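You operate a simulated robot arm through the tools that you are given. There is no shell and no other tool.

Carry out the task below with a simulated robot arm. There is one attempt and no reset: what you move stays moved.

## Task
Turn the cassette loader dial to 100. Fetch the jar and stand it on the pink slips. Take the sponge from the top of the back desk and leave it on the output tray of the black printer. Take the ticket holder marked "15" from the customer side of counter 23 and put it on the teller side of counter 25. Take the yellow notes from the teller side of counter 23 and put it on the output tray of the grey printer. Take the teal notes from the top of the side desk and put it on the blue tray. Fetch the computer mouse from the teller side of counter 21 and set it on the grey tray. Open the toner door. Any order will do. Set down upright: jar, ticket holder.

It is judged by the outcome, as a careful person would: the job done as asked, and still so three seconds after it is handed in. It fails if anything else is knocked over, pushed out of place, dropped, spilled or broken.

## Robot
A 6-joint arm with a two-finger parallel gripper on a trunk, on a base that drives. Base frame: it is fixed to the floor where the robot stands at the start and does not move with it; the origin is under the middle of the robot, x ahead of it, y to its left, z up; the surface under the hand at the start is at about z = 0.75. Readings come in m, rad, newtons and seconds.
Its first joint turns from -2.897 to 2.897 rad. Places, roughly: blue tray [5.25, -3.5, 0.75]; cassette loader dial [0.7, -0.1, 0.8]; computer mouse (7x12x4 cm) [5.9, -4.8, 0.8]; grey tray [5, -3.5, 0.75]; jar [1, 0, 0.75]; output tray of the black printer (23x24 cm) [1.12, -1.66, 0.96]; output tray of the grey printer (23x24 cm) [3.22, -0.48, 0.96]; pink slips [3.25, -2.5, 0.75]; sponge (11x7x3 cm) [1.1, -0.8, 0.8]; teal notes [5.25, -3.75, 0.75]; teller side of counter 25 [6.1, 1.4, 0.8]; ticket holder [6.75, -1.5, 0.75]; toner door [1.7, 1.8, 0.7]; yellow notes [5.75, -1.25, 0.75]. Payload 3.43 kg.
The TCP is the grasp point between the finger pads, 0.034 m short of the fingertips. In the tool frame z runs along the fingers and y along their closing line. The gripper opens to 0.128 m. The fingers are 0.024 m wide and 0.012 m thick; the gripper's body (0.048 by 0.13 m) begins 0.096 m behind the TCP.
Orientation is that of the tool frame in the base frame, as a unit quaternion [x, y, z, w]. With the fingers straight down and closing along the base's y, the tool's x points along the base's -x, its y along +y and its z along -z.

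## Interface
- The arm moves only by the tool arm_command. Its arguments are lists of equal length, an entry for each row: "dp": the shift along the tool's x, y, z in units of 20 mm (1.0 is 20 mm), a list of three; "delta_rot": the turn, a rotation vector about the tool's x, y, z in units of 8 degrees (1.0 is 8 degrees), a list of three; "hand": the opening in per cent of the stroke, from 0 (shut) to 100 (fully open). In form: {"dp": [[x, y, z], ...], "delta_rot": [[ax, ay, az], ...], "hand": [hand, ...]}. A call has 1 to 20 rows; each row shifts and turns the commanded pose from where the row before left it, along the tool's axes as they then stand. A call with a number of a shift or a turn outside -1 to 1 is refused whole. A row lasts 0.2 s, in which the tool goes at most 0.05 m and 0.15 rad; a call with a longer step from one row to the next is refused whole, and so is a gripper value outside its range. Where a pose cannot be reached the arm comes as near as it can. A force on the tool above 40 N (or 10 N above the force at the start of the call, whichever is more), or a blocked arm, ends the call early, and 0.2 s more pass. The fingers move at their own pace (about 0.153 m/s each) and stop on an object; they squeeze with about 22 N. The grip force told is the motor's: it shows also when the fingers shut on nothing. Time passes only in rows, and 0.2 s behind the last, so rows that do not move let the fingers close. It gives the time, the measured TCP pose, the force on the tool (base axes), the opening and the grip force at its end, in the units of the frame above (readings bear some noise), with the torque about the TCP (base axes, N m) and any sound that the robot's microphone picked up.
- Cameras (640 x 400 px; columns grow to the right, rows downward): "scene" is now at [0.1744, 0.1733, 1.23]; the picture's right is [-0.50, -0.87, 0.00], its down [-0.33, 0.19, -0.92] and it looks along [0.80, -0.46, -0.38] (base axes); focal length 266 px, centre (320, 200). "wrist" rides on the gripper at [0.076, -0.011, -0.16] in the tool frame; the picture's right is [0.15, 0.99, 0.00], its down [-0.88, 0.13, -0.46] and it looks along [-0.45, 0.07, 0.89] (tool axes); focal length 234 px, centre (320, 200). There is no depth. A picture from a camera that has moved, and an enlarged one, comes with that camera's place and axes in the base frame and with its lens. The place of the scene camera against the robot may be out by one fixed shift of up to 0.025 m in any direction.
- snapshot(camera): a new picture of that camera. The clock stands still meanwhile.
- roll_base(legs): drives the robot by 1 to 6 legs, each [ahead, left, turn to the left] in m, m and rad, along the robot's own axes; the way and the turn of a leg run together, so that a leg with both is an arc; at most 1.5 m and 3.142 rad a leg. The arm and the cameras ride along, it lands a little off, and it stops where it bumps. It gives what a move gives.
- pan_tilt(pan, tilt): turns the head with the scene camera to pan (to the left, within 2.496 rad either way) and tilt (down, from -0.506 to 1.204), counted from straight ahead of the robot. It gives what a move gives.
- inspect(camera, box): a new picture of the part [left, top, right, bottom] of that camera's present view, enlarged. The clock stands still meanwhile.
- close_job(): hands the job in; it is judged then, once.

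Places have to be worked out from the pictures, the camera data and where the tool is seen. Open the gripper and draw the arm clear of the work before you hand the job in, unless the task says otherwise.

The tools are called after "Request:" by a JSON object that holds its "name" and its "arguments". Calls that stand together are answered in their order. arm_command: Moves the arm, as the interface text tells. Its arguments: {"type":"object","properties":{"dp":{"type":"array"},"delta_rot":{"type":"array"},"hand":{"type":"array"}},"required":["dp","delta_rot","hand"]} The other tools are called the same way: roll_base (legs) drives the base; pan_tilt (pan, tilt) turns the head that bears the scene camera; snapshot (camera) takes a picture; inspect (camera, box) takes an enlarged picture of a part of a camera's view; close_job () hands the job in.

At the start:

```text
time_s: 0.0
tcp_pos: [0.7871, -0.0527, 1.0953]
ee_rot: [0.001, 1.0, 0.0, 0.0]
contact_force: [-1.0, 0.2, 0.5]
moment: [0.02, 0.0, 0.01]
finger_gap: 0.1281
finger_force: 0.1
robot x, y, heading: [0.0018, 0.0008, 0.001]
head pan, tilt: [-0.518, 0.393]
```

scene: 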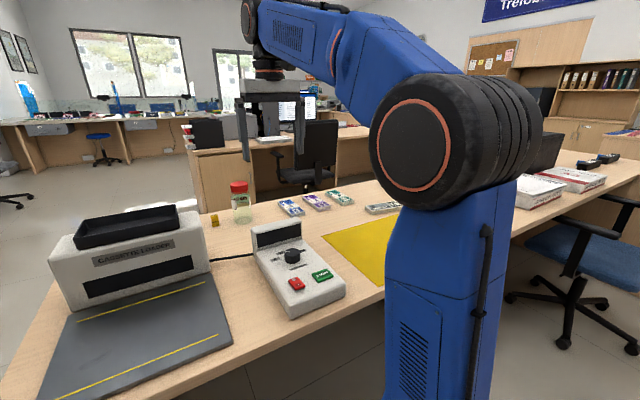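
wrist: 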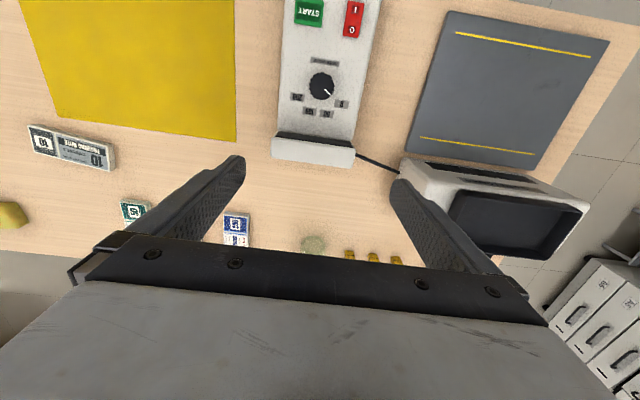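

I begin by looking closely at the dial with the wrist camera, and at the desk with the scene camera.

Request:
{"name": "inspect", "arguments": {"camera": "wrist", "box": [260, 40, 380, 160]}}

Request:
{"name": "inspect", "arguments": {"camera": "scene", "box": [200, 170, 420, 330]}}

```text
3.33 times, centred on (320, 100) of wrist
camera zoom: at [0.7086, -0.0651, 1.2551], right [-0.15, 0.99, 0.0], down [0.88, 0.13, 0.46], along [0.45, 0.07, -0.89], focal length 781 px, centre (320, 533)
```

zoom: 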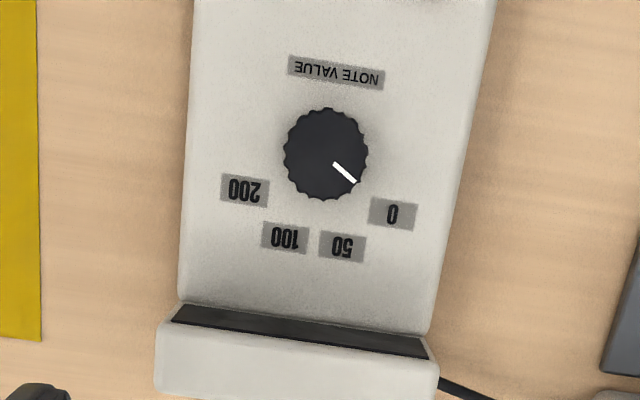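

```text
2.50 times, centred on (310, 250) of scene
camera zoom: at [0.1744, 0.1733, 1.23], right [-0.5, -0.87, 0.0], down [-0.33, 0.19, -0.92], along [0.8, -0.46, -0.38], focal length 666 px, centre (345, 75)
```

zoom: 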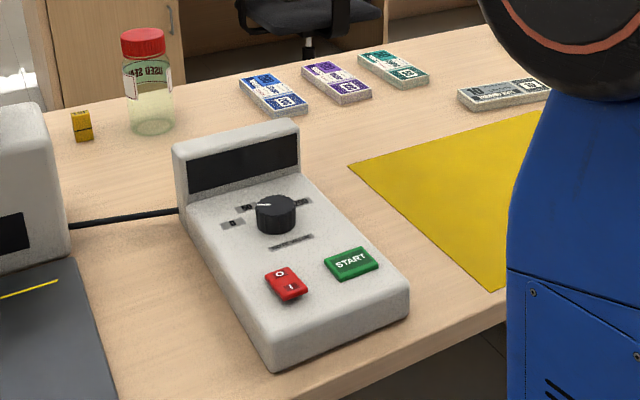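

The pointer rests at 0 and 100 sits about 80° clockwise from it; I place the dial centre near [0.716, -0.060], with its top near z 0.83. Before moving the arm I look around the room to learn the layout.

Request:
{"name": "pan_tilt", "arguments": {"pan": 0.9, "tilt": 0.3}}

Request:
{"name": "snapshot", "arguments": {"camera": "scene"}}

Request:
{"name": "pan_tilt", "arguments": {"pan": 0.0, "tilt": 0.2}}

Request:
{"name": "snapshot", "arguments": {"camera": "scene"}}

Request:
{"name": "pan_tilt", "arguments": {"pan": -1.3, "tilt": 0.3}}

Request:
{"name": "snapshot", "arguments": {"camera": "scene"}}

Request:
{"name": "pan_tilt", "arguments": {"pan": -2.3, "tilt": 0.3}}

Request:
{"name": "snapshot", "arguments": {"camera": "scene"}}

Request:
{"name": "pan_tilt", "arguments": {"pan": 2.0, "tilt": 0.3}}

Request:
{"name": "snapshot", "arguments": {"camera": "scene"}}

```text
time_s: 1.6
tcp_pos: [0.7863, -0.0523, 1.0955]
ee_rot: [0.0, 1.0, 0.001, -0.001]
contact_force: [0.1, 0.1, 0.2]
moment: [0.02, -0.01, 0.03]
finger_gap: 0.1283
finger_force: 0.2
robot x, y, heading: [-0.0004, 0.0002, -0.003]
head pan, tilt: [0.901, 0.3]
```

```text
taken
camera scene: at [0.1519, 0.2924, 1.2386], right [0.78, -0.62, 0.0], down [-0.18, -0.23, -0.96], along [0.59, 0.75, -0.3], focal length 266 px, centre (320, 200)
```

scene: 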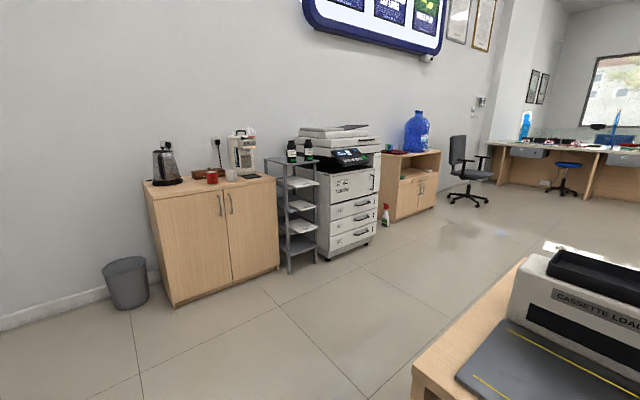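

```text
time_s: 2.8
tcp_pos: [0.7863, -0.0526, 1.0958]
ee_rot: [0.001, 1.0, 0.0, 0.0]
contact_force: [0.1, -0.3, 0.4]
moment: [0.0, 0.01, 0.0]
finger_gap: 0.1278
finger_force: 0.0
robot x, y, heading: [0.0029, 0.0009, -0.001]
head pan, tilt: [0.0, 0.201]
```

```text
taken
camera scene: at [0.187, 0.2193, 1.2479], right [0.0, -1.0, 0.0], down [-0.2, 0.0, -0.98], along [0.98, 0.0, -0.2], focal length 266 px, centre (320, 200)
```

scene: 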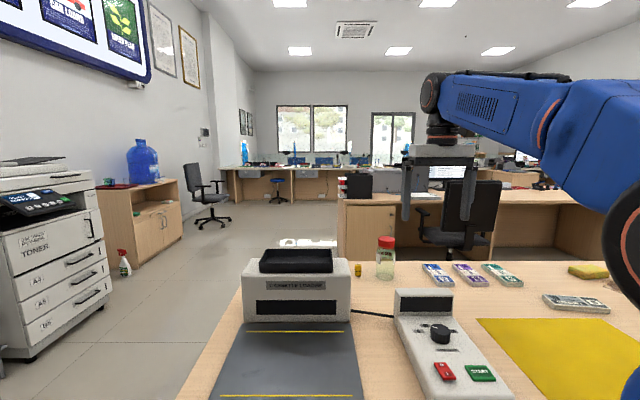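

```text
time_s: 4.2
tcp_pos: [0.7856, -0.0522, 1.096]
ee_rot: [0.0, 1.0, 0.0, 0.001]
contact_force: [-0.2, 0.3, 0.6]
moment: [0.0, 0.01, -0.01]
finger_gap: 0.1281
finger_force: 0.0
robot x, y, heading: [-0.0024, 0.0001, -0.001]
head pan, tilt: [-1.3, 0.3]
```

```text
taken
camera scene: at [0.1188, 0.1293, 1.2386], right [-0.96, -0.27, 0.0], down [-0.08, 0.28, -0.96], along [0.26, -0.92, -0.3], focal length 266 px, centre (320, 200)
```

scene: 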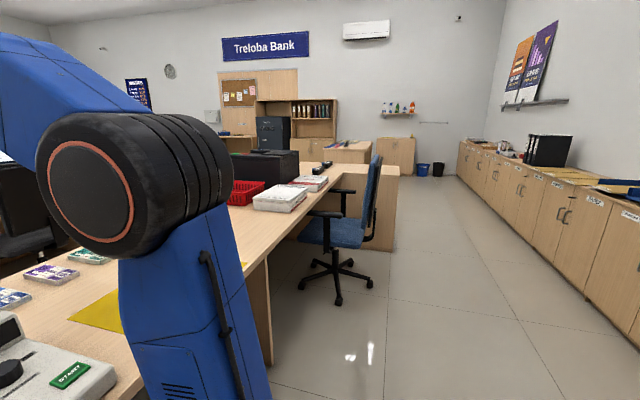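

```text
time_s: 5.5
tcp_pos: [0.786, -0.0538, 1.0961]
ee_rot: [0.0, 1.0, 0.0, 0.0]
contact_force: [0.1, 0.3, 1.0]
moment: [-0.01, -0.02, -0.01]
finger_gap: 0.128
finger_force: 0.1
robot x, y, heading: [0.0035, 0.0009, 0.002]
head pan, tilt: [-2.3, 0.3]
```

```text
taken
camera scene: at [0.0316, 0.1496, 1.2387], right [-0.75, 0.67, 0.0], down [0.2, 0.22, -0.96], along [-0.64, -0.71, -0.3], focal length 266 px, centre (320, 200)
```

scene: 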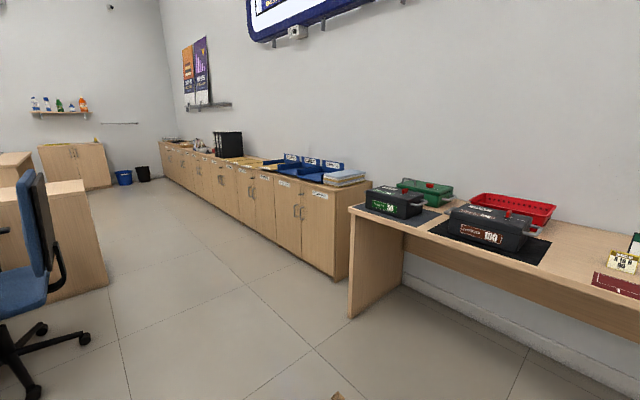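

```text
time_s: 9.0
tcp_pos: [0.786, -0.0532, 1.097]
ee_rot: [0.001, 1.0, -0.001, 0.0]
contact_force: [0.1, -0.4, -0.6]
moment: [-0.01, -0.02, 0.0]
finger_gap: 0.1281
finger_force: 0.1
robot x, y, heading: [0.0026, 0.0023, -0.002]
head pan, tilt: [2.0, 0.3]
```

```text
taken
camera scene: at [0.055, 0.3042, 1.2387], right [0.91, 0.42, 0.0], down [0.12, -0.27, -0.96], along [-0.4, 0.87, -0.3], focal length 266 px, centre (320, 200)
```

scene: 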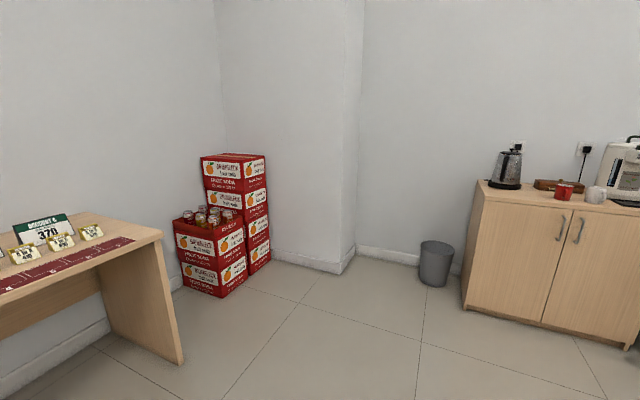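

The room is clear: the desk is ahead, the copier with the toner door is ahead-left, and the counters are beyond. I start with the dial: move the TCP above it, pre-turn −40° about the tool axis, partly close, and come down to about z 0.90.

Request:
{"name": "arm_command", "arguments": {"dp": [[0.7, -0.07, 0], [0.7, -0.07, 0], [0.7, -0.07, 0], [0.7, -0.07, 0], [0.7, -0.07, 0], [0, 0, 0], [0, 0, 0], [0, 0, 0], [0, 0, 0], [0, 0, 0], [0, 0, 1], [0, 0, 1], [0, 0, 1], [0, 0, 1], [0, 0, 1], [0, 0, 1], [0, 0, 1], [0, 0, 1], [0, 0, 1], [0, 0, 0.5]], "delta_rot": [[0, 0, 0], [0, 0, 0], [0, 0, 0], [0, 0, 0], [0, 0, 0], [0, 0, -1], [0, 0, -1], [0, 0, -1], [0, 0, -1], [0, 0, -1], [0, 0, 0], [0, 0, 0], [0, 0, 0], [0, 0, 0], [0, 0, 0], [0, 0, 0], [0, 0, 0], [0, 0, 0], [0, 0, 0], [0, 0, 0]], "hand": [70, 70, 70, 70, 70, 70, 70, 70, 70, 70, 70, 70, 70, 70, 70, 70, 70, 70, 70, 70]}}

Request:
{"name": "snapshot", "arguments": {"camera": "wrist"}}

Request:
{"name": "pan_tilt", "arguments": {"pan": -0.4, "tilt": 0.6}}

Request:
{"name": "snapshot", "arguments": {"camera": "scene"}}

```text
time_s: 13.2
tcp_pos: [0.7168, -0.0595, 0.9063]
ee_rot: [-0.342, 0.94, 0.001, 0.0]
contact_force: [0.1, 0.2, -0.5]
moment: [-0.01, 0.01, 0.01]
finger_gap: 0.0894
finger_force: 0.2
robot x, y, heading: [-0.0001, -0.0003, 0.001]
head pan, tilt: [2.0, 0.3]
```

```text
taken
camera wrist: at [0.6642, -0.1172, 1.0645], right [-0.75, 0.66, 0.0], down [0.59, 0.67, 0.46], along [0.3, 0.34, -0.89], focal length 234 px, centre (320, 200)
```

wrist: 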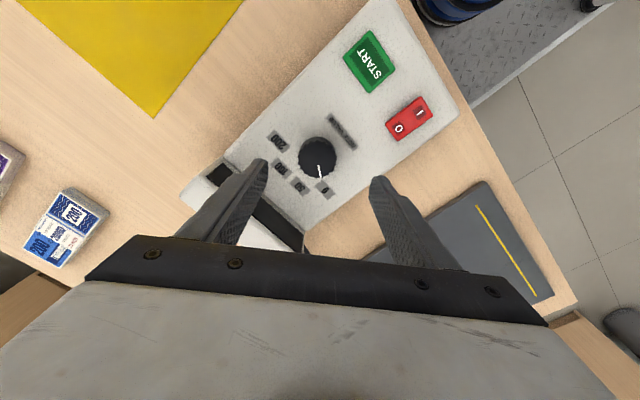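

```text
time_s: 15.4
tcp_pos: [0.7166, -0.0595, 0.9057]
ee_rot: [-0.342, 0.94, -0.001, 0.0]
contact_force: [-0.2, -0.1, 0.3]
moment: [0.03, 0.0, 0.0]
finger_gap: 0.0896
finger_force: 0.0
robot x, y, heading: [0.0026, 0.0002, -0.0]
head pan, tilt: [-0.4, 0.6]
```

```text
taken
camera scene: at [0.1752, 0.1849, 1.2112], right [-0.39, -0.92, 0.0], down [-0.52, 0.22, -0.83], along [0.76, -0.32, -0.56], focal length 266 px, centre (320, 200)
```

scene: 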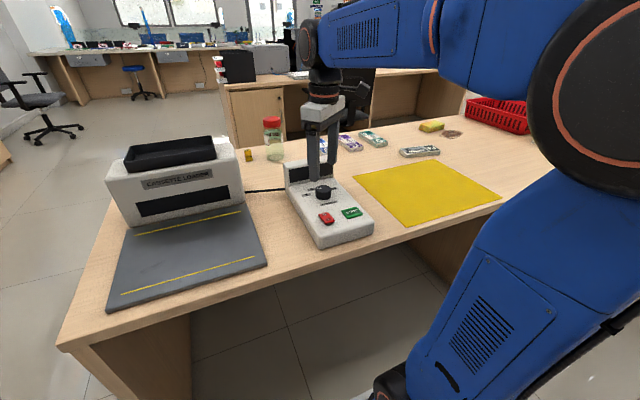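

The hand is over the dial; I enlarge the wrist view to check the centring before I lower the fingers.

Request:
{"name": "inspect", "arguments": {"camera": "wrist", "box": [240, 100, 400, 200]}}

Request:
{"name": "inspect", "arguments": {"camera": "scene", "box": [260, 100, 400, 260]}}

```text
4.00 times, centred on (320, 150) of wrist
camera zoom: at [0.6642, -0.1172, 1.0648], right [-0.75, 0.66, 0.0], down [0.59, 0.67, 0.46], along [0.3, 0.34, -0.89], focal length 937 px, centre (320, 400)
```

zoom: 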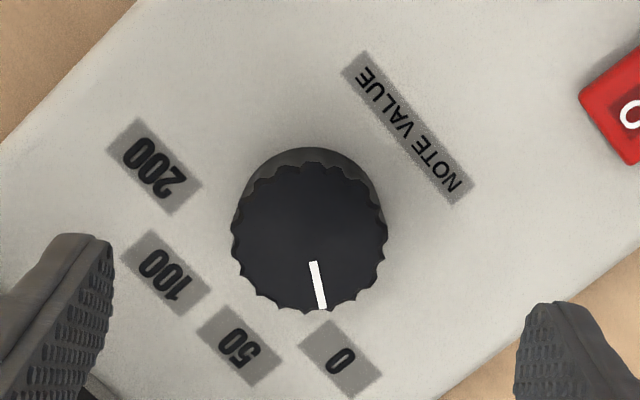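

```text
2.50 times, centred on (330, 180) of scene
camera zoom: at [0.1752, 0.1849, 1.2112], right [-0.39, -0.92, 0.0], down [-0.52, 0.22, -0.83], along [0.76, -0.32, -0.56], focal length 666 px, centre (295, 250)
```

zoom: 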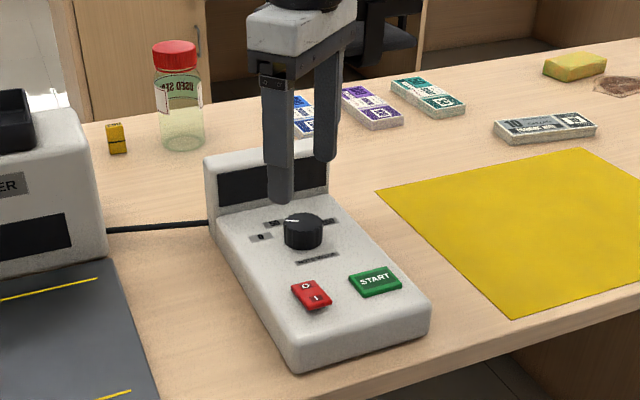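

The dial centre agrees with the TCP to within a few millimetres, and its top looks to be nearer z 0.81. I lower to TCP z ≈ 0.834 (fingertips ≈ 0.80) and check.

Request:
{"name": "arm_command", "arguments": {"dp": [[0, 0, 1], [0, 0, 1], [0, 0, 1], [0, 0, 0.6], [0, 0, 0]], "delta_rot": [[0, 0, 0], [0, 0, 0], [0, 0, 0], [0, 0, 0], [0, 0, 0]], "hand": [70, 70, 70, 70, 70]}}

Request:
{"name": "inspect", "arguments": {"camera": "scene", "box": [260, 130, 380, 250]}}

Request:
{"name": "snapshot", "arguments": {"camera": "wrist"}}

```text
time_s: 16.6
tcp_pos: [0.7174, -0.0609, 0.832]
ee_rot: [-0.342, 0.94, 0.0, 0.0]
contact_force: [0.5, 0.7, 0.1]
moment: [0.0, 0.0, -0.01]
finger_gap: 0.0894
finger_force: 0.0
robot x, y, heading: [-0.0005, -0.0018, 0.004]
head pan, tilt: [-0.4, 0.6]
```

```text
3.33 times, centred on (320, 190) of scene
camera zoom: at [0.1752, 0.1849, 1.2112], right [-0.39, -0.92, 0.0], down [-0.52, 0.22, -0.83], along [0.76, -0.32, -0.57], focal length 888 px, centre (320, 233)
```

zoom: 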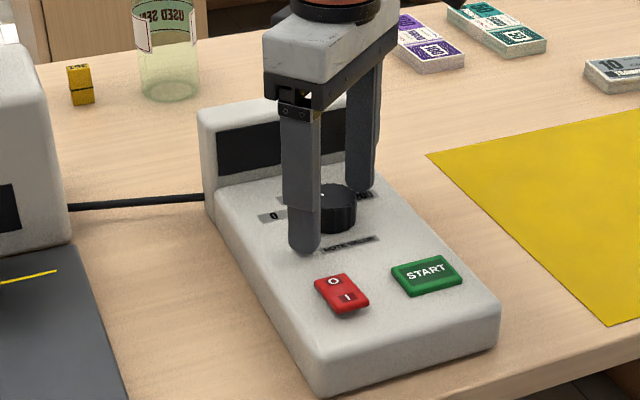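

```text
taken
camera wrist: at [0.6641, -0.1193, 0.9922], right [-0.75, 0.66, 0.0], down [0.59, 0.67, 0.46], along [0.3, 0.34, -0.89], focal length 234 px, centre (320, 200)
```

wrist: 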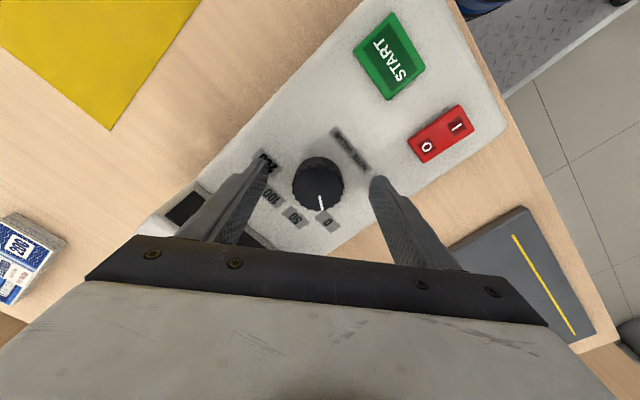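

The fingers straddle the dial without contact. I lower a few millimetres more and close on the dial.

Request:
{"name": "arm_command", "arguments": {"dp": [[0, 0, 0.15], [0, 0, 0.1], [0, 0, 0], [0, 0, 0], [0, 0, 0], [0, 0, 0]], "delta_rot": [[0, 0, 0], [0, 0, 0], [0, 0, 0], [0, 0, 0], [0, 0, 0], [0, 0, 0]], "hand": [70, 70, 0, 0, 0, 0]}}

Request:
{"name": "inspect", "arguments": {"camera": "wrist", "box": [240, 140, 400, 240]}}

```text
time_s: 18.0
tcp_pos: [0.7175, -0.0615, 0.8297]
ee_rot: [-0.341, 0.94, -0.002, 0.001]
contact_force: [3.4, -7.1, 5.5]
moment: [-0.25, 0.29, 0.02]
finger_gap: 0.042
finger_force: 22.6
robot x, y, heading: [-0.002, -0.0023, -0.003]
head pan, tilt: [-0.4, 0.6]
stopped in row 6: the force on the tool passed its limit at 41 N (the readings are from after the stop); the commanded pose is now the measured one
```

```text
4.00 times, centred on (320, 190) of wrist
camera zoom: at [0.6642, -0.1198, 0.9885], right [-0.75, 0.66, 0.0], down [0.59, 0.67, 0.46], along [0.31, 0.34, -0.89], focal length 937 px, centre (320, 240)
```

zoom: 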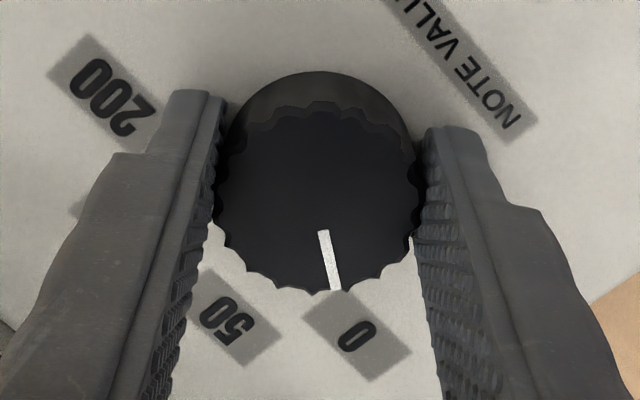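

The dial is gripped (gap 0.042 m). I turn it by +80° about the tool axis (clockwise from above), half first.

Request:
{"name": "arm_command", "arguments": {"dp": [[0, 0, 0], [0, 0, 0], [0, 0, 0], [0, 0, 0], [0, 0, 0], [0, 0, 0]], "delta_rot": [[0, 0, 1], [0, 0, 1], [0, 0, 1], [0, 0, 1], [0, 0, 1], [0, 0, 0]], "hand": [0, 0, 0, 0, 0, 0]}}

Request:
{"name": "inspect", "arguments": {"camera": "wrist", "box": [240, 140, 400, 240]}}

```text
time_s: 19.4
tcp_pos: [0.7165, -0.0586, 0.8292]
ee_rot: [0.0, 1.0, 0.0, 0.002]
contact_force: [-2.5, 18.3, 12.7]
moment: [0.78, -0.51, 0.07]
finger_gap: 0.0416
finger_force: 45.1
robot x, y, heading: [-0.0023, 0.001, -0.005]
head pan, tilt: [-0.4, 0.6]
```

```text
4.00 times, centred on (320, 190) of wrist
camera zoom: at [0.6388, -0.0721, 0.9883], right [-0.15, 0.99, 0.0], down [0.88, 0.13, 0.46], along [0.45, 0.07, -0.89], focal length 937 px, centre (320, 240)
```

zoom: 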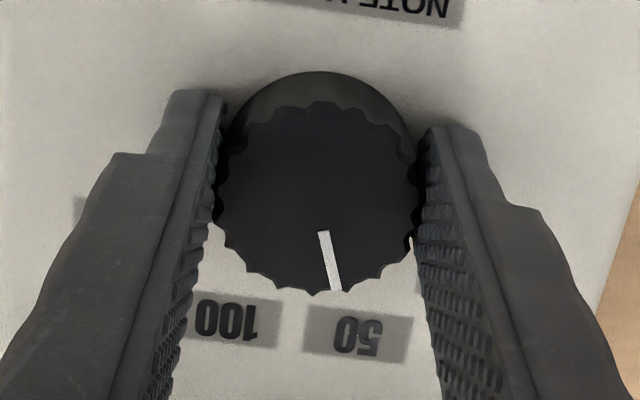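

The dial follows and now points at 50. I turn on by another 40° with a tiny shift to relieve the side force.

Request:
{"name": "arm_command", "arguments": {"dp": [[0, 0.05, 0], [0, 0, 0], [0, 0, 0], [0, 0, 0], [0, 0, 0], [0, 0, 0]], "delta_rot": [[0, 0, 1], [0, 0, 1], [0, 0, 1], [0, 0, 1], [0, 0, 1], [0, 0, 0]], "hand": [0, 0, 0, 0, 0, 0]}}

Request:
{"name": "inspect", "arguments": {"camera": "wrist", "box": [240, 140, 400, 240]}}

```text
time_s: 20.8
tcp_pos: [0.7183, -0.0572, 0.8282]
ee_rot: [0.344, 0.939, 0.0, 0.003]
contact_force: [1.5, 7.9, -1.6]
moment: [-0.15, 0.37, 0.09]
finger_gap: 0.0419
finger_force: 44.9
robot x, y, heading: [-0.001, -0.0013, -0.003]
head pan, tilt: [-0.4, 0.6]
stopped in row 6: the force on the tool passed its limit at 41 N (the readings are from after the stop); the commanded pose is now the measured one
```

```text
4.00 times, centred on (320, 190) of wrist
camera zoom: at [0.6509, -0.0198, 0.9882], right [0.53, 0.85, 0.0], down [0.75, -0.47, 0.46], along [0.39, -0.24, -0.89], focal length 937 px, centre (320, 240)
```

zoom: 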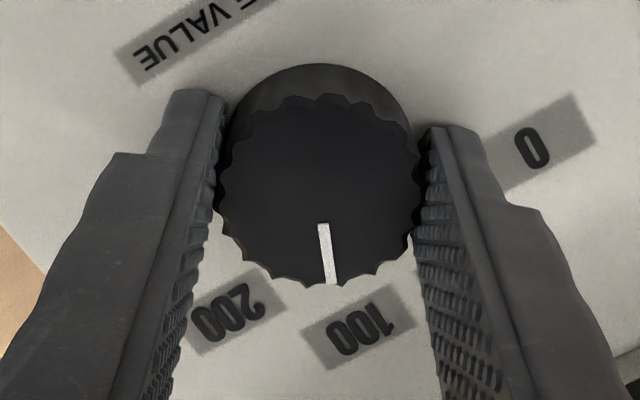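

The pointer is at 100 by the look of it. I open, rise straight up and look again from above to measure the angle.

Request:
{"name": "arm_command", "arguments": {"dp": [[0, 0, 0], [0, 0, 0], [0, 0, -0.5], [0, 0, -1], [0, 0, -1], [0, 0, -1], [0, 0, -1], [0, 0, -1], [0, 0, -1], [0, 0, 0], [0, 0, 0], [0, 0, 0], [0, 0, 0], [0, 0, 0]], "delta_rot": [[0, 0, 0], [0, 0, 0], [0, 0, 0], [0, 0, 0], [0, 0, 0], [0, 0, 0], [0, 0, 0], [0, 0, 0], [0, 0, 0], [0, 0, -1], [0, 0, -1], [0, 0, -1], [0, 0, -1], [0, 0, -1]], "hand": [70, 70, 70, 70, 70, 70, 70, 70, 70, 70, 70, 70, 70, 70]}}

Request:
{"name": "inspect", "arguments": {"camera": "wrist", "box": [240, 90, 400, 190]}}

```text
time_s: 23.8
tcp_pos: [0.716, -0.0608, 0.9604]
ee_rot: [0.0, 1.0, 0.0, 0.003]
contact_force: [0.2, -0.3, -0.1]
moment: [-0.02, -0.01, -0.01]
finger_gap: 0.0897
finger_force: 0.1
robot x, y, heading: [0.0016, 0.0021, -0.003]
head pan, tilt: [-0.4, 0.6]
```

```text
4.00 times, centred on (320, 140) of wrist
camera zoom: at [0.6389, -0.0722, 1.1188], right [-0.15, 0.99, 0.0], down [0.88, 0.13, 0.46], along [0.46, 0.07, -0.89], focal length 937 px, centre (320, 440)
```

zoom: 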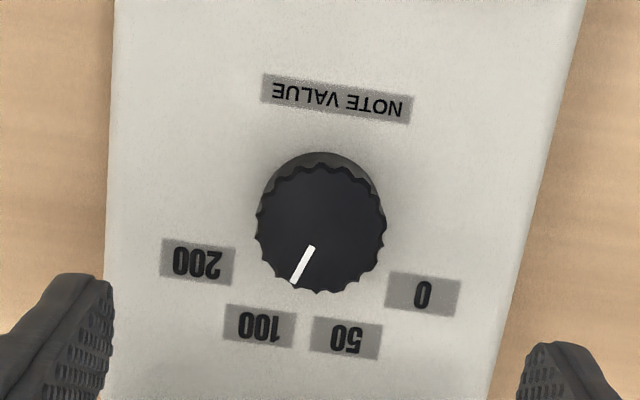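

The pointer now lines up with 100, so the dial is done. Next I look at the jar and the floor space between base and desk before driving.

Request:
{"name": "pan_tilt", "arguments": {"pan": 0.3, "tilt": 1.2}}

Request:
{"name": "snapshot", "arguments": {"camera": "scene"}}

Request:
{"name": "pan_tilt", "arguments": {"pan": -1.0, "tilt": 1.0}}

Request:
{"name": "snapshot", "arguments": {"camera": "scene"}}

Request:
{"name": "pan_tilt", "arguments": {"pan": -0.2, "tilt": 0.45}}

Request:
{"name": "snapshot", "arguments": {"camera": "scene"}}

```text
time_s: 24.9
tcp_pos: [0.7179, -0.0599, 0.9595]
ee_rot: [0.002, 1.0, 0.0, 0.004]
contact_force: [0.3, -0.4, 0.0]
moment: [0.01, -0.02, 0.03]
finger_gap: 0.0894
finger_force: 0.1
robot x, y, heading: [0.0001, 0.0016, -0.005]
head pan, tilt: [0.3, 1.201]
```

```text
taken
camera scene: at [0.1478, 0.2357, 1.1666], right [0.29, -0.96, 0.0], down [-0.89, -0.27, -0.36], along [0.35, 0.11, -0.93], focal length 266 px, centre (320, 200)
```

scene: 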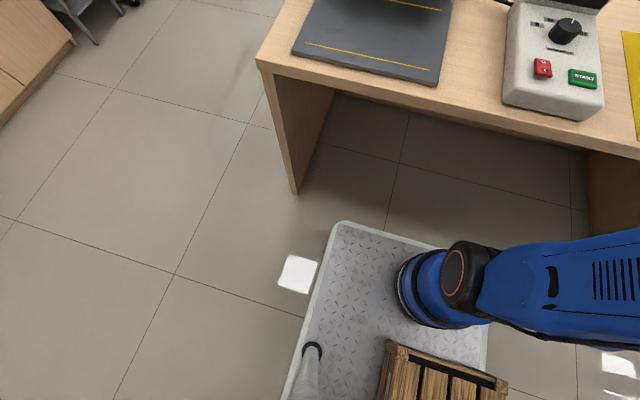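

```text
time_s: 26.4
tcp_pos: [0.7175, -0.0607, 0.9601]
ee_rot: [0.002, 1.0, 0.0, 0.003]
contact_force: [1.1, 0.0, 0.1]
moment: [0.02, -0.03, 0.01]
finger_gap: 0.0897
finger_force: 0.1
robot x, y, heading: [0.0002, 0.0011, -0.002]
head pan, tilt: [-1.0, 1.0]
```

```text
taken
camera scene: at [0.132, 0.1606, 1.1791], right [-0.84, -0.54, 0.0], down [-0.46, 0.71, -0.54], along [0.29, -0.45, -0.84], focal length 266 px, centre (320, 200)
```

scene: 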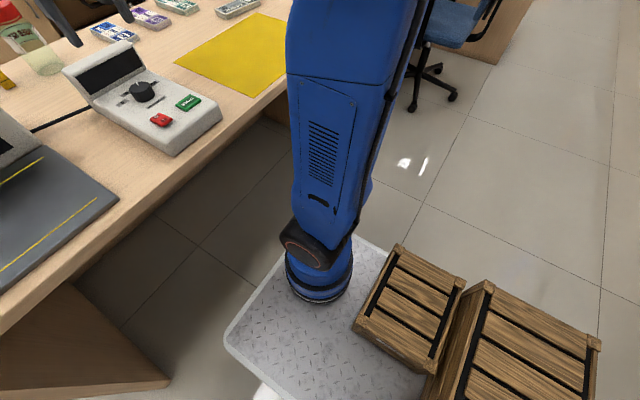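

```text
time_s: 27.5
tcp_pos: [0.7177, -0.0593, 0.959]
ee_rot: [0.001, 1.0, 0.0, 0.003]
contact_force: [0.0, 0.3, -1.2]
moment: [0.02, 0.01, -0.01]
finger_gap: 0.0894
finger_force: 0.1
robot x, y, heading: [-0.0019, 0.0032, -0.001]
head pan, tilt: [-0.201, 0.45]
```

```text
taken
camera scene: at [0.1844, 0.2008, 1.2247], right [-0.2, -0.98, 0.0], down [-0.43, 0.09, -0.9], along [0.88, -0.18, -0.44], focal length 266 px, centre (320, 200)
```

scene: 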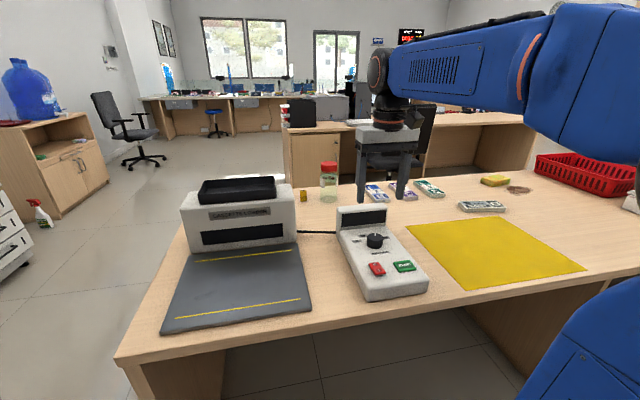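

The jar seems to stand at about [1.1, -0.03]. I raise the hand a little and bring it forward to see the jar from the wrist camera.

Request:
{"name": "arm_command", "arguments": {"dp": [[0, 0, -1], [0, 0, -1], [-1, 0.1, 0], [-1, 0.1, 0], [-1, 0.1, 0], [-1, 0.1, 0], [-1, 0.1, 0], [-1, 0.1, 0], [-1, 0.1, 0], [-1, 0.1, 0], [-1, 0.1, 0]], "delta_rot": [[0, 0, 0], [0, 0, 0], [0, 0, 0], [0, 0, 0], [0, 0, 0], [0, 0, 0], [0, 0, 0], [0, 0, 0], [0, 0, 0], [0, 0, 0], [0, 0, 0]], "hand": [100, 100, 100, 100, 100, 100, 100, 100, 100, 100, 100]}}

Request:
{"name": "snapshot", "arguments": {"camera": "wrist"}}

Request:
{"name": "inspect", "arguments": {"camera": "scene", "box": [280, 130, 400, 250]}}

```text
time_s: 29.9
tcp_pos: [0.8963, -0.0429, 1.001]
ee_rot: [0.001, 1.0, 0.0, 0.003]
contact_force: [-1.1, -0.4, 1.1]
moment: [0.02, -0.02, -0.03]
finger_gap: 0.128
finger_force: 0.1
robot x, y, heading: [0.0004, 0.0003, -0.002]
head pan, tilt: [-0.201, 0.45]
```

```text
taken
camera wrist: at [0.8189, -0.056, 1.1598], right [-0.14, 0.99, 0.0], down [0.88, 0.13, 0.46], along [0.46, 0.07, -0.89], focal length 234 px, centre (320, 200)
```

wrist: 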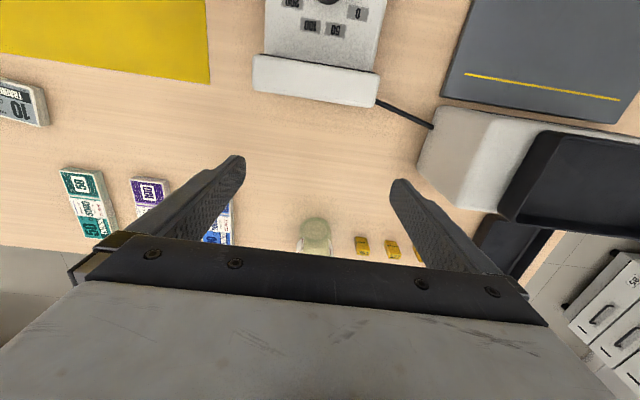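

```text
3.33 times, centred on (340, 190) of scene
camera zoom: at [0.1843, 0.2009, 1.2247], right [-0.2, -0.98, 0.0], down [-0.43, 0.09, -0.9], along [0.88, -0.18, -0.44], focal length 888 px, centre (253, 233)
```

zoom: 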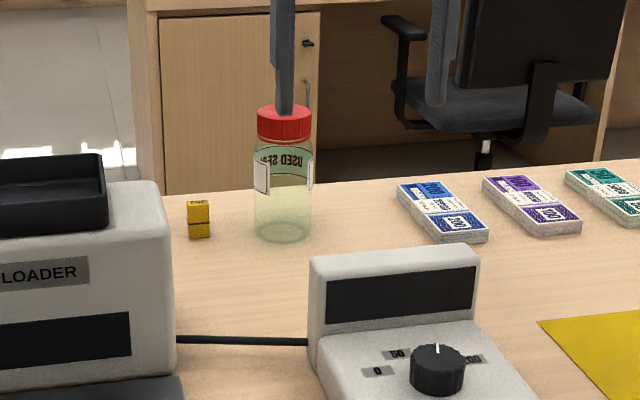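

From the wrist view I put the jar's centre at about [1.107, -0.026] with its top near z 0.90 (the scene camera reads about 0.025 too far in x). I move over it at z 1.0, which also tests the reach.

Request:
{"name": "arm_command", "arguments": {"dp": [[-1, 0.08, 0], [-1, 0.08, 0], [-1, 0.08, 0], [-1, 0.08, 0], [-1, 0.08, 0], [-1, 0.08, 0], [-1, 0.08, 0], [-1, 0.08, 0], [-1, 0.08, 0], [-1, 0.08, 0], [-0.5, 0, 0], [0, 0, 0]], "delta_rot": [[0, 0, 0], [0, 0, 0], [0, 0, 0], [0, 0, 0], [0, 0, 0], [0, 0, 0], [0, 0, 0], [0, 0, 0], [0, 0, 0], [0, 0, 0], [0, 0, 0], [0, 0, 0]], "hand": [100, 100, 100, 100, 100, 100, 100, 100, 100, 100, 100, 100]}}

Request:
{"name": "snapshot", "arguments": {"camera": "wrist"}}

Request:
{"name": "snapshot", "arguments": {"camera": "scene"}}

```text
time_s: 32.5
tcp_pos: [1.1047, -0.0284, 0.9983]
ee_rot: [0.002, 1.0, 0.0, 0.005]
contact_force: [0.4, 0.2, 0.9]
moment: [0.01, 0.02, 0.02]
finger_gap: 0.1279
finger_force: 0.1
out of reach, approached as far as the arm can: row 11
robot x, y, heading: [0.0026, -0.0019, 0.003]
head pan, tilt: [-0.201, 0.45]
```

```text
taken
camera wrist: at [1.0265, -0.0403, 1.1578], right [-0.14, 0.99, 0.0], down [0.88, 0.13, 0.46], along [0.46, 0.07, -0.89], focal length 234 px, centre (320, 200)
```

wrist: 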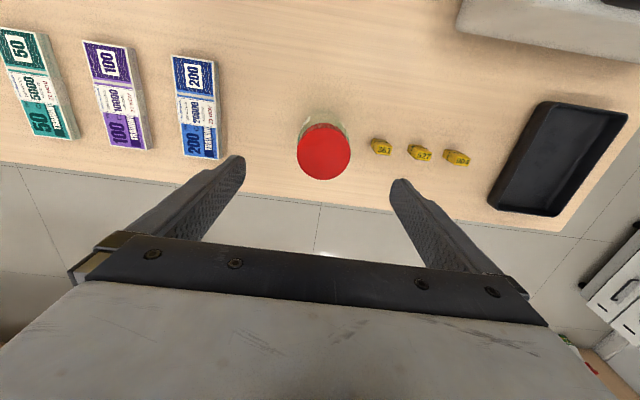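

```text
taken
camera scene: at [0.1845, 0.2009, 1.2247], right [-0.2, -0.98, 0.0], down [-0.43, 0.09, -0.9], along [0.88, -0.18, -0.44], focal length 266 px, centre (320, 200)
```

scene: 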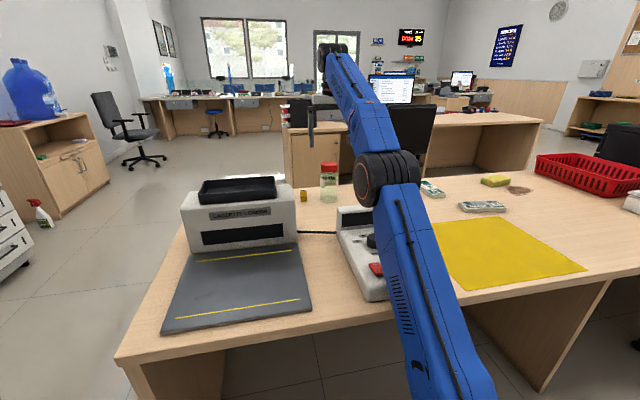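

The jar's lid centre works out to [1.104, -0.025], but that is the edge of the reach. I draw the hand back 0.12 m, then drive ahead 0.12 m so that the jar is comfortably in reach (the low platform fits under the desk).

Request:
{"name": "arm_command", "arguments": {"dp": [[1, 0, 0], [1, 0, 0], [1, 0, 0], [1, 0, 0], [1, 0, 0], [1, 0, 0], [0, 0, 0]], "delta_rot": [[0, 0, 0], [0, 0, 0], [0, 0, 0], [0, 0, 0], [0, 0, 0], [0, 0, 0], [0, 0, 0]], "hand": [100, 100, 100, 100, 100, 100, 100]}}

Request:
{"name": "roll_base", "arguments": {"legs": [[0.12, 0, 0]]}}

Request:
{"name": "snapshot", "arguments": {"camera": "wrist"}}

Request:
{"name": "snapshot", "arguments": {"camera": "scene"}}

```text
time_s: 34.1
tcp_pos: [0.9857, -0.0259, 0.9984]
ee_rot: [0.002, 1.0, 0.0, 0.003]
contact_force: [-0.8, -0.8, -0.1]
moment: [0.03, 0.01, -0.01]
finger_gap: 0.1278
finger_force: 0.0
robot x, y, heading: [0.0001, -0.003, -0.002]
head pan, tilt: [-0.201, 0.45]
```

```text
time_s: 35.3
tcp_pos: [1.1052, -0.0267, 0.9994]
ee_rot: [0.001, 1.0, 0.0, 0.004]
contact_force: [0.2, -0.2, 1.1]
moment: [0.0, 0.02, 0.0]
finger_gap: 0.128
finger_force: 0.0
robot x, y, heading: [0.1178, -0.0032, 0.005]
head pan, tilt: [-0.201, 0.45]
```

```text
taken
camera wrist: at [1.0263, -0.0384, 1.1574], right [-0.14, 0.99, 0.0], down [0.88, 0.13, 0.46], along [0.46, 0.07, -0.89], focal length 234 px, centre (320, 200)
```

wrist: 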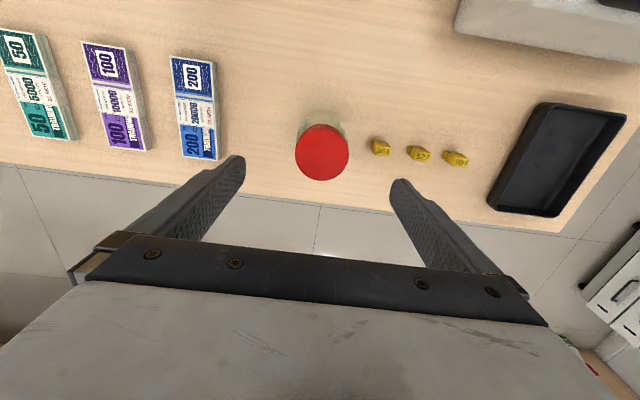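

```text
taken
camera scene: at [0.3034, 0.2008, 1.2247], right [-0.2, -0.98, 0.0], down [-0.43, 0.09, -0.9], along [0.88, -0.18, -0.44], focal length 266 px, centre (320, 200)
```

scene: 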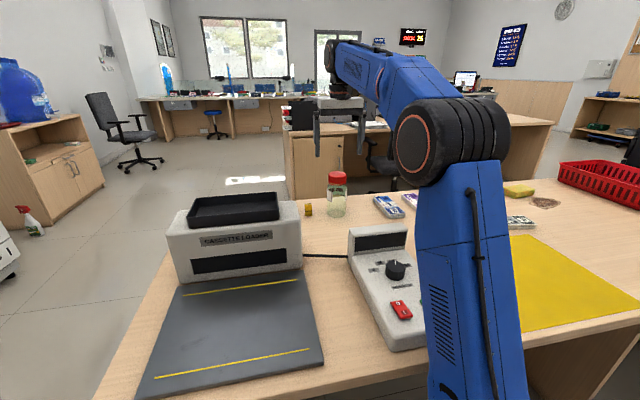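

The base landed as asked and the hand is over the jar. I lower to TCP z ≈ 0.83 with a slightly narrowed opening so the fingers clear the yellow stamps.

Request:
{"name": "arm_command", "arguments": {"dp": [[0.05, 0.1, 0], [0, 0, 1], [0, 0, 1], [0, 0, 1], [0, 0, 1], [0, 0, 1], [0, 0, 1], [0, 0, 1], [0, 0, 1], [0, 0, 0.5], [0, 0, 0]], "delta_rot": [[0, 0, 0], [0, 0, 0], [0, 0, 0], [0, 0, 0], [0, 0, 0], [0, 0, 0], [0, 0, 0], [0, 0, 0], [0, 0, 0], [0, 0, 0], [0, 0, 0]], "hand": [82, 82, 82, 82, 82, 82, 82, 82, 82, 82, 82]}}

Request:
{"name": "snapshot", "arguments": {"camera": "wrist"}}

Request:
{"name": "inspect", "arguments": {"camera": "scene", "box": [260, 80, 420, 240]}}

```text
time_s: 37.7
tcp_pos: [1.1056, -0.0252, 0.828]
ee_rot: [0.003, 1.0, 0.0, 0.004]
contact_force: [-0.7, 0.2, -0.2]
moment: [-0.01, -0.04, 0.04]
finger_gap: 0.105
finger_force: 0.0
robot x, y, heading: [0.1188, -0.0037, 0.003]
head pan, tilt: [-0.201, 0.45]
```

```text
taken
camera wrist: at [1.0269, -0.0372, 0.9869], right [-0.14, 0.99, 0.0], down [0.88, 0.13, 0.46], along [0.46, 0.07, -0.89], focal length 234 px, centre (320, 200)
```

wrist: 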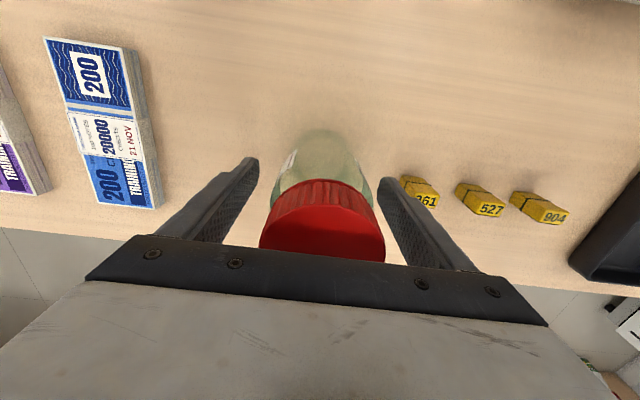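

```text
2.50 times, centred on (340, 160) of scene
camera zoom: at [0.3034, 0.2008, 1.2247], right [-0.2, -0.98, 0.0], down [-0.43, 0.09, -0.9], along [0.88, -0.18, -0.44], focal length 666 px, centre (270, 300)
```

zoom: 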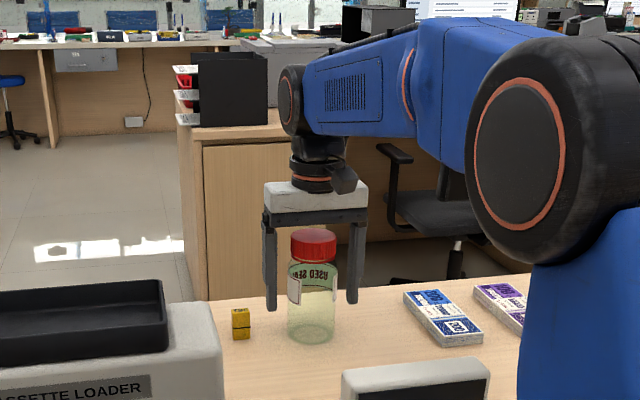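

The fingers straddle the jar body evenly. I close on it and lift a little.

Request:
{"name": "arm_command", "arguments": {"dp": [[0, 0, 0], [0, 0, 0], [0, 0, 0], [0, 0, 0], [0, 0, -0.3], [0, 0, -0.5], [0, 0, -1], [0, 0, 0]], "delta_rot": [[0, 0, 0], [0, 0, 0], [0, 0, 0], [0, 0, 0], [0, 0, 0], [0, 0, 0], [0, 0, 0], [0, 0, 0]], "hand": [0, 0, 0, 0, 0, 0, 0, 0]}}

Request:
{"name": "snapshot", "arguments": {"camera": "wrist"}}

Request:
{"name": "inspect", "arguments": {"camera": "scene", "box": [260, 80, 420, 240]}}

```text
time_s: 39.5
tcp_pos: [1.1049, -0.0257, 0.8641]
ee_rot: [0.002, 1.0, 0.0, 0.003]
contact_force: [0.0, -0.1, -2.4]
moment: [-0.02, -0.01, 0.03]
finger_gap: 0.0677
finger_force: 21.6
robot x, y, heading: [0.1179, 0.0011, 0.004]
head pan, tilt: [-0.201, 0.45]
```

```text
taken
camera wrist: at [1.0266, -0.038, 1.0235], right [-0.14, 0.99, 0.0], down [0.88, 0.13, 0.46], along [0.46, 0.07, -0.89], focal length 234 px, centre (320, 200)
```

wrist: 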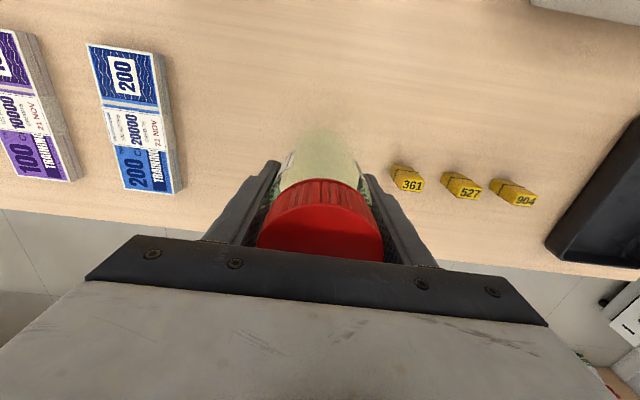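

```text
2.50 times, centred on (340, 160) of scene
camera zoom: at [0.3035, 0.2008, 1.2247], right [-0.2, -0.98, 0.0], down [-0.43, 0.09, -0.9], along [0.88, -0.18, -0.44], focal length 666 px, centre (270, 300)
```

zoom: 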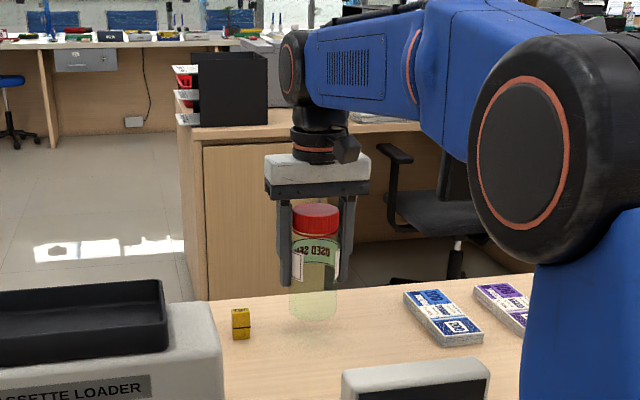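

The jar is held and lifted (about 0.24 kg). I raise it to z 1.1 and draw it back towards the robot for driving.

Request:
{"name": "arm_command", "arguments": {"dp": [[0, 0, -1], [0, 0, -1], [0, 0, -1], [0, 0, -1], [0, 0, -1], [0, 0, -1], [0, 0, -1], [0, 0, -1], [0, 0, -1], [0, 0, -1], [0, 0, -1], [1, 0, 0], [1, 0, 0], [1, 0, 0], [1, 0, 0], [1, 0, 0], [1, 0, 0], [1, 0, 0], [1, 0, 0], [1, 0, 0]], "delta_rot": [[0, 0, 0], [0, 0, 0], [0, 0, 0], [0, 0, 0], [0, 0, 0], [0, 0, 0], [0, 0, 0], [0, 0, 0], [0, 0, 0], [0, 0, 0], [0, 0, 0], [0, 0, 0], [0, 0, 0], [0, 0, 0], [0, 0, 0], [0, 0, 0], [0, 0, 0], [0, 0, 0], [0, 0, 0], [0, 0, 0]], "hand": [0, 0, 0, 0, 0, 0, 0, 0, 0, 0, 0, 0, 0, 0, 0, 0, 0, 0, 0, 0]}}

Request:
{"name": "arm_command", "arguments": {"dp": [[1, 0, 0], [1, 0, 0], [1, 0, 0], [1, 0, 0], [1, 0, 0], [1, 0, 0], [1, 0, 0], [1, 0, 0], [1, 0, 0], [1, 0, 0], [0, 0, 0]], "delta_rot": [[0, 0, 0], [0, 0, 0], [0, 0, 0], [0, 0, 0], [0, 0, 0], [0, 0, 0], [0, 0, 0], [0, 0, 0], [0, 0, 0], [0, 0, 0], [0, 0, 0]], "hand": [0, 0, 0, 0, 0, 0, 0, 0, 0, 0, 0]}}

Request:
{"name": "pan_tilt", "arguments": {"pan": 0.0, "tilt": 0.2}}

Request:
{"name": "snapshot", "arguments": {"camera": "scene"}}

Request:
{"name": "pan_tilt", "arguments": {"pan": -1.1, "tilt": 0.3}}

Request:
{"name": "snapshot", "arguments": {"camera": "scene"}}

```text
time_s: 43.7
tcp_pos: [0.9234, -0.0237, 1.0834]
ee_rot: [0.002, 1.0, 0.0, 0.003]
contact_force: [0.5, -0.3, -3.1]
moment: [-0.03, 0.07, -0.01]
finger_gap: 0.0678
finger_force: 22.0
robot x, y, heading: [0.1203, 0.0013, -0.001]
head pan, tilt: [-0.201, 0.45]
```

```text
time_s: 46.1
tcp_pos: [0.7233, -0.0235, 1.082]
ee_rot: [0.002, 1.0, 0.0, 0.004]
contact_force: [0.7, 0.8, -2.7]
moment: [-0.01, -0.03, 0.03]
finger_gap: 0.0675
finger_force: 21.8
robot x, y, heading: [0.1187, -0.0038, 0.001]
head pan, tilt: [-0.201, 0.45]
```

```text
time_s: 46.9
tcp_pos: [0.7243, -0.0236, 1.081]
ee_rot: [0.002, 1.0, 0.0, 0.004]
contact_force: [-0.1, 0.2, -3.9]
moment: [0.04, 0.03, 0.01]
finger_gap: 0.0679
finger_force: 21.8
robot x, y, heading: [0.1203, -0.0021, 0.001]
head pan, tilt: [0.0, 0.201]
```

```text
taken
camera scene: at [0.3065, 0.2191, 1.2479], right [0.0, -1.0, 0.0], down [-0.2, 0.0, -0.98], along [0.98, 0.0, -0.2], focal length 266 px, centre (320, 200)
```

scene: 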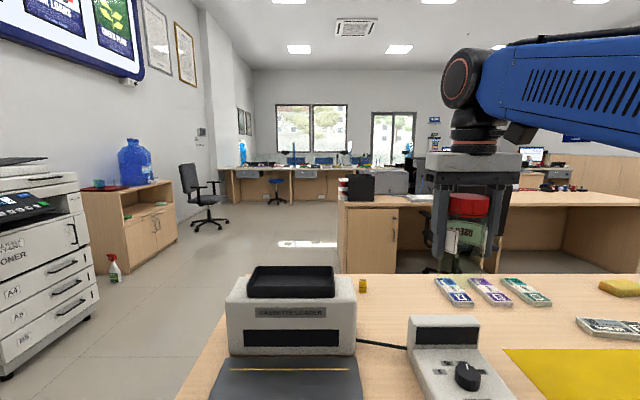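

```text
time_s: 48.2
tcp_pos: [0.7245, -0.0233, 1.0813]
ee_rot: [0.002, 1.0, 0.001, 0.003]
contact_force: [-0.6, -0.9, -2.6]
moment: [0.01, -0.02, 0.03]
finger_gap: 0.0677
finger_force: 22.0
robot x, y, heading: [0.1182, 0.0018, 0.003]
head pan, tilt: [-1.1, 0.3]
```

```text
taken
camera scene: at [0.2558, 0.136, 1.2386], right [-0.89, -0.45, 0.0], down [-0.13, 0.26, -0.96], along [0.43, -0.85, -0.3], focal length 266 px, centre (320, 200)
```

scene: 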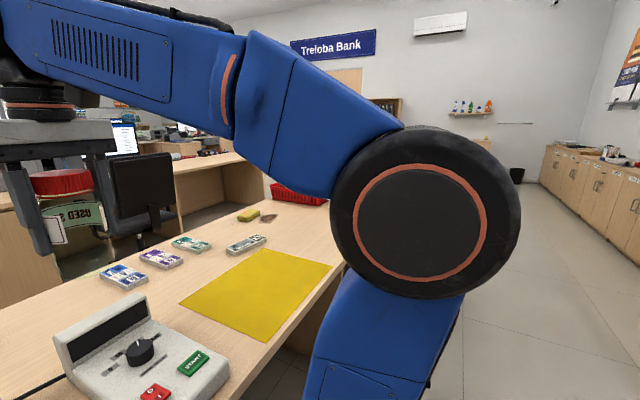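

The jar is secure. To plan the drive I look down at my own platform to learn its footprint.

Request:
{"name": "pan_tilt", "arguments": {"pan": 2.4, "tilt": 1.1}}

Request:
{"name": "snapshot", "arguments": {"camera": "scene"}}

Request:
{"name": "pan_tilt", "arguments": {"pan": 1.0, "tilt": 1.2}}

Request:
{"name": "snapshot", "arguments": {"camera": "scene"}}

Request:
{"name": "pan_tilt", "arguments": {"pan": -2.0, "tilt": 1.0}}

Request:
{"name": "snapshot", "arguments": {"camera": "scene"}}

```text
time_s: 51.2
tcp_pos: [0.724, -0.0244, 1.081]
ee_rot: [0.002, 1.0, 0.0, 0.003]
contact_force: [-0.9, 0.3, -1.6]
moment: [0.03, -0.01, -0.02]
finger_gap: 0.0677
finger_force: 21.9
robot x, y, heading: [0.1203, -0.0, -0.002]
head pan, tilt: [2.4, 1.1]
```

```text
taken
camera scene: at [0.1668, 0.2618, 1.1725], right [0.68, 0.74, 0.0], down [0.66, -0.6, -0.45], along [-0.33, 0.31, -0.89], focal length 266 px, centre (320, 200)
```

scene: 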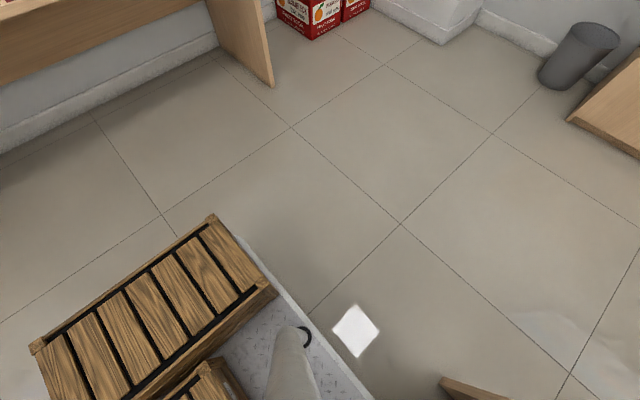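

```text
time_s: 52.7
tcp_pos: [0.722, -0.0232, 1.0816]
ee_rot: [0.002, 1.0, 0.0, 0.003]
contact_force: [0.7, 0.4, -3.8]
moment: [0.05, -0.01, 0.01]
finger_gap: 0.0678
finger_force: 22.2
robot x, y, heading: [0.1183, -0.0002, 0.002]
head pan, tilt: [1.0, 1.201]
```

```text
taken
camera scene: at [0.2435, 0.2662, 1.1666], right [0.84, -0.54, 0.0], down [-0.5, -0.78, -0.36], along [0.2, 0.31, -0.93], focal length 266 px, centre (320, 200)
```

scene: 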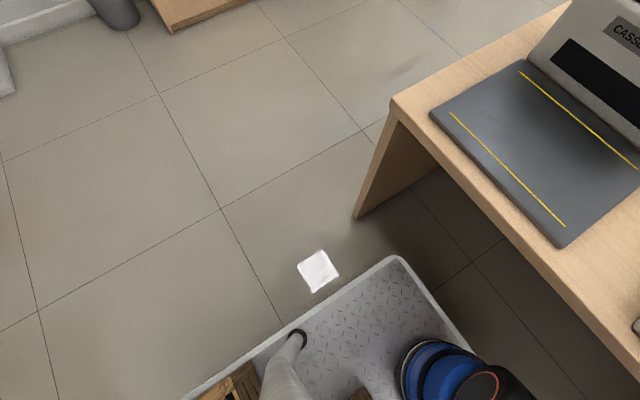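

```text
time_s: 55.3
tcp_pos: [0.7237, -0.023, 1.0823]
ee_rot: [0.002, 1.0, 0.0, 0.003]
contact_force: [-0.5, 0.3, -2.8]
moment: [-0.01, -0.03, 0.01]
finger_gap: 0.0678
finger_force: 22.3
robot x, y, heading: [0.1159, 0.0007, -0.0]
head pan, tilt: [-2.0, 1.0]
```

```text
taken
camera scene: at [0.1844, 0.1558, 1.1791], right [-0.91, 0.42, 0.0], down [0.35, 0.77, -0.54], along [-0.22, -0.49, -0.84], focal length 266 px, centre (320, 200)
```

scene: 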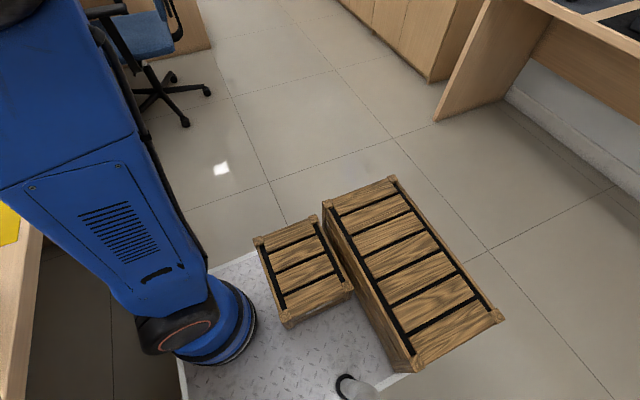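

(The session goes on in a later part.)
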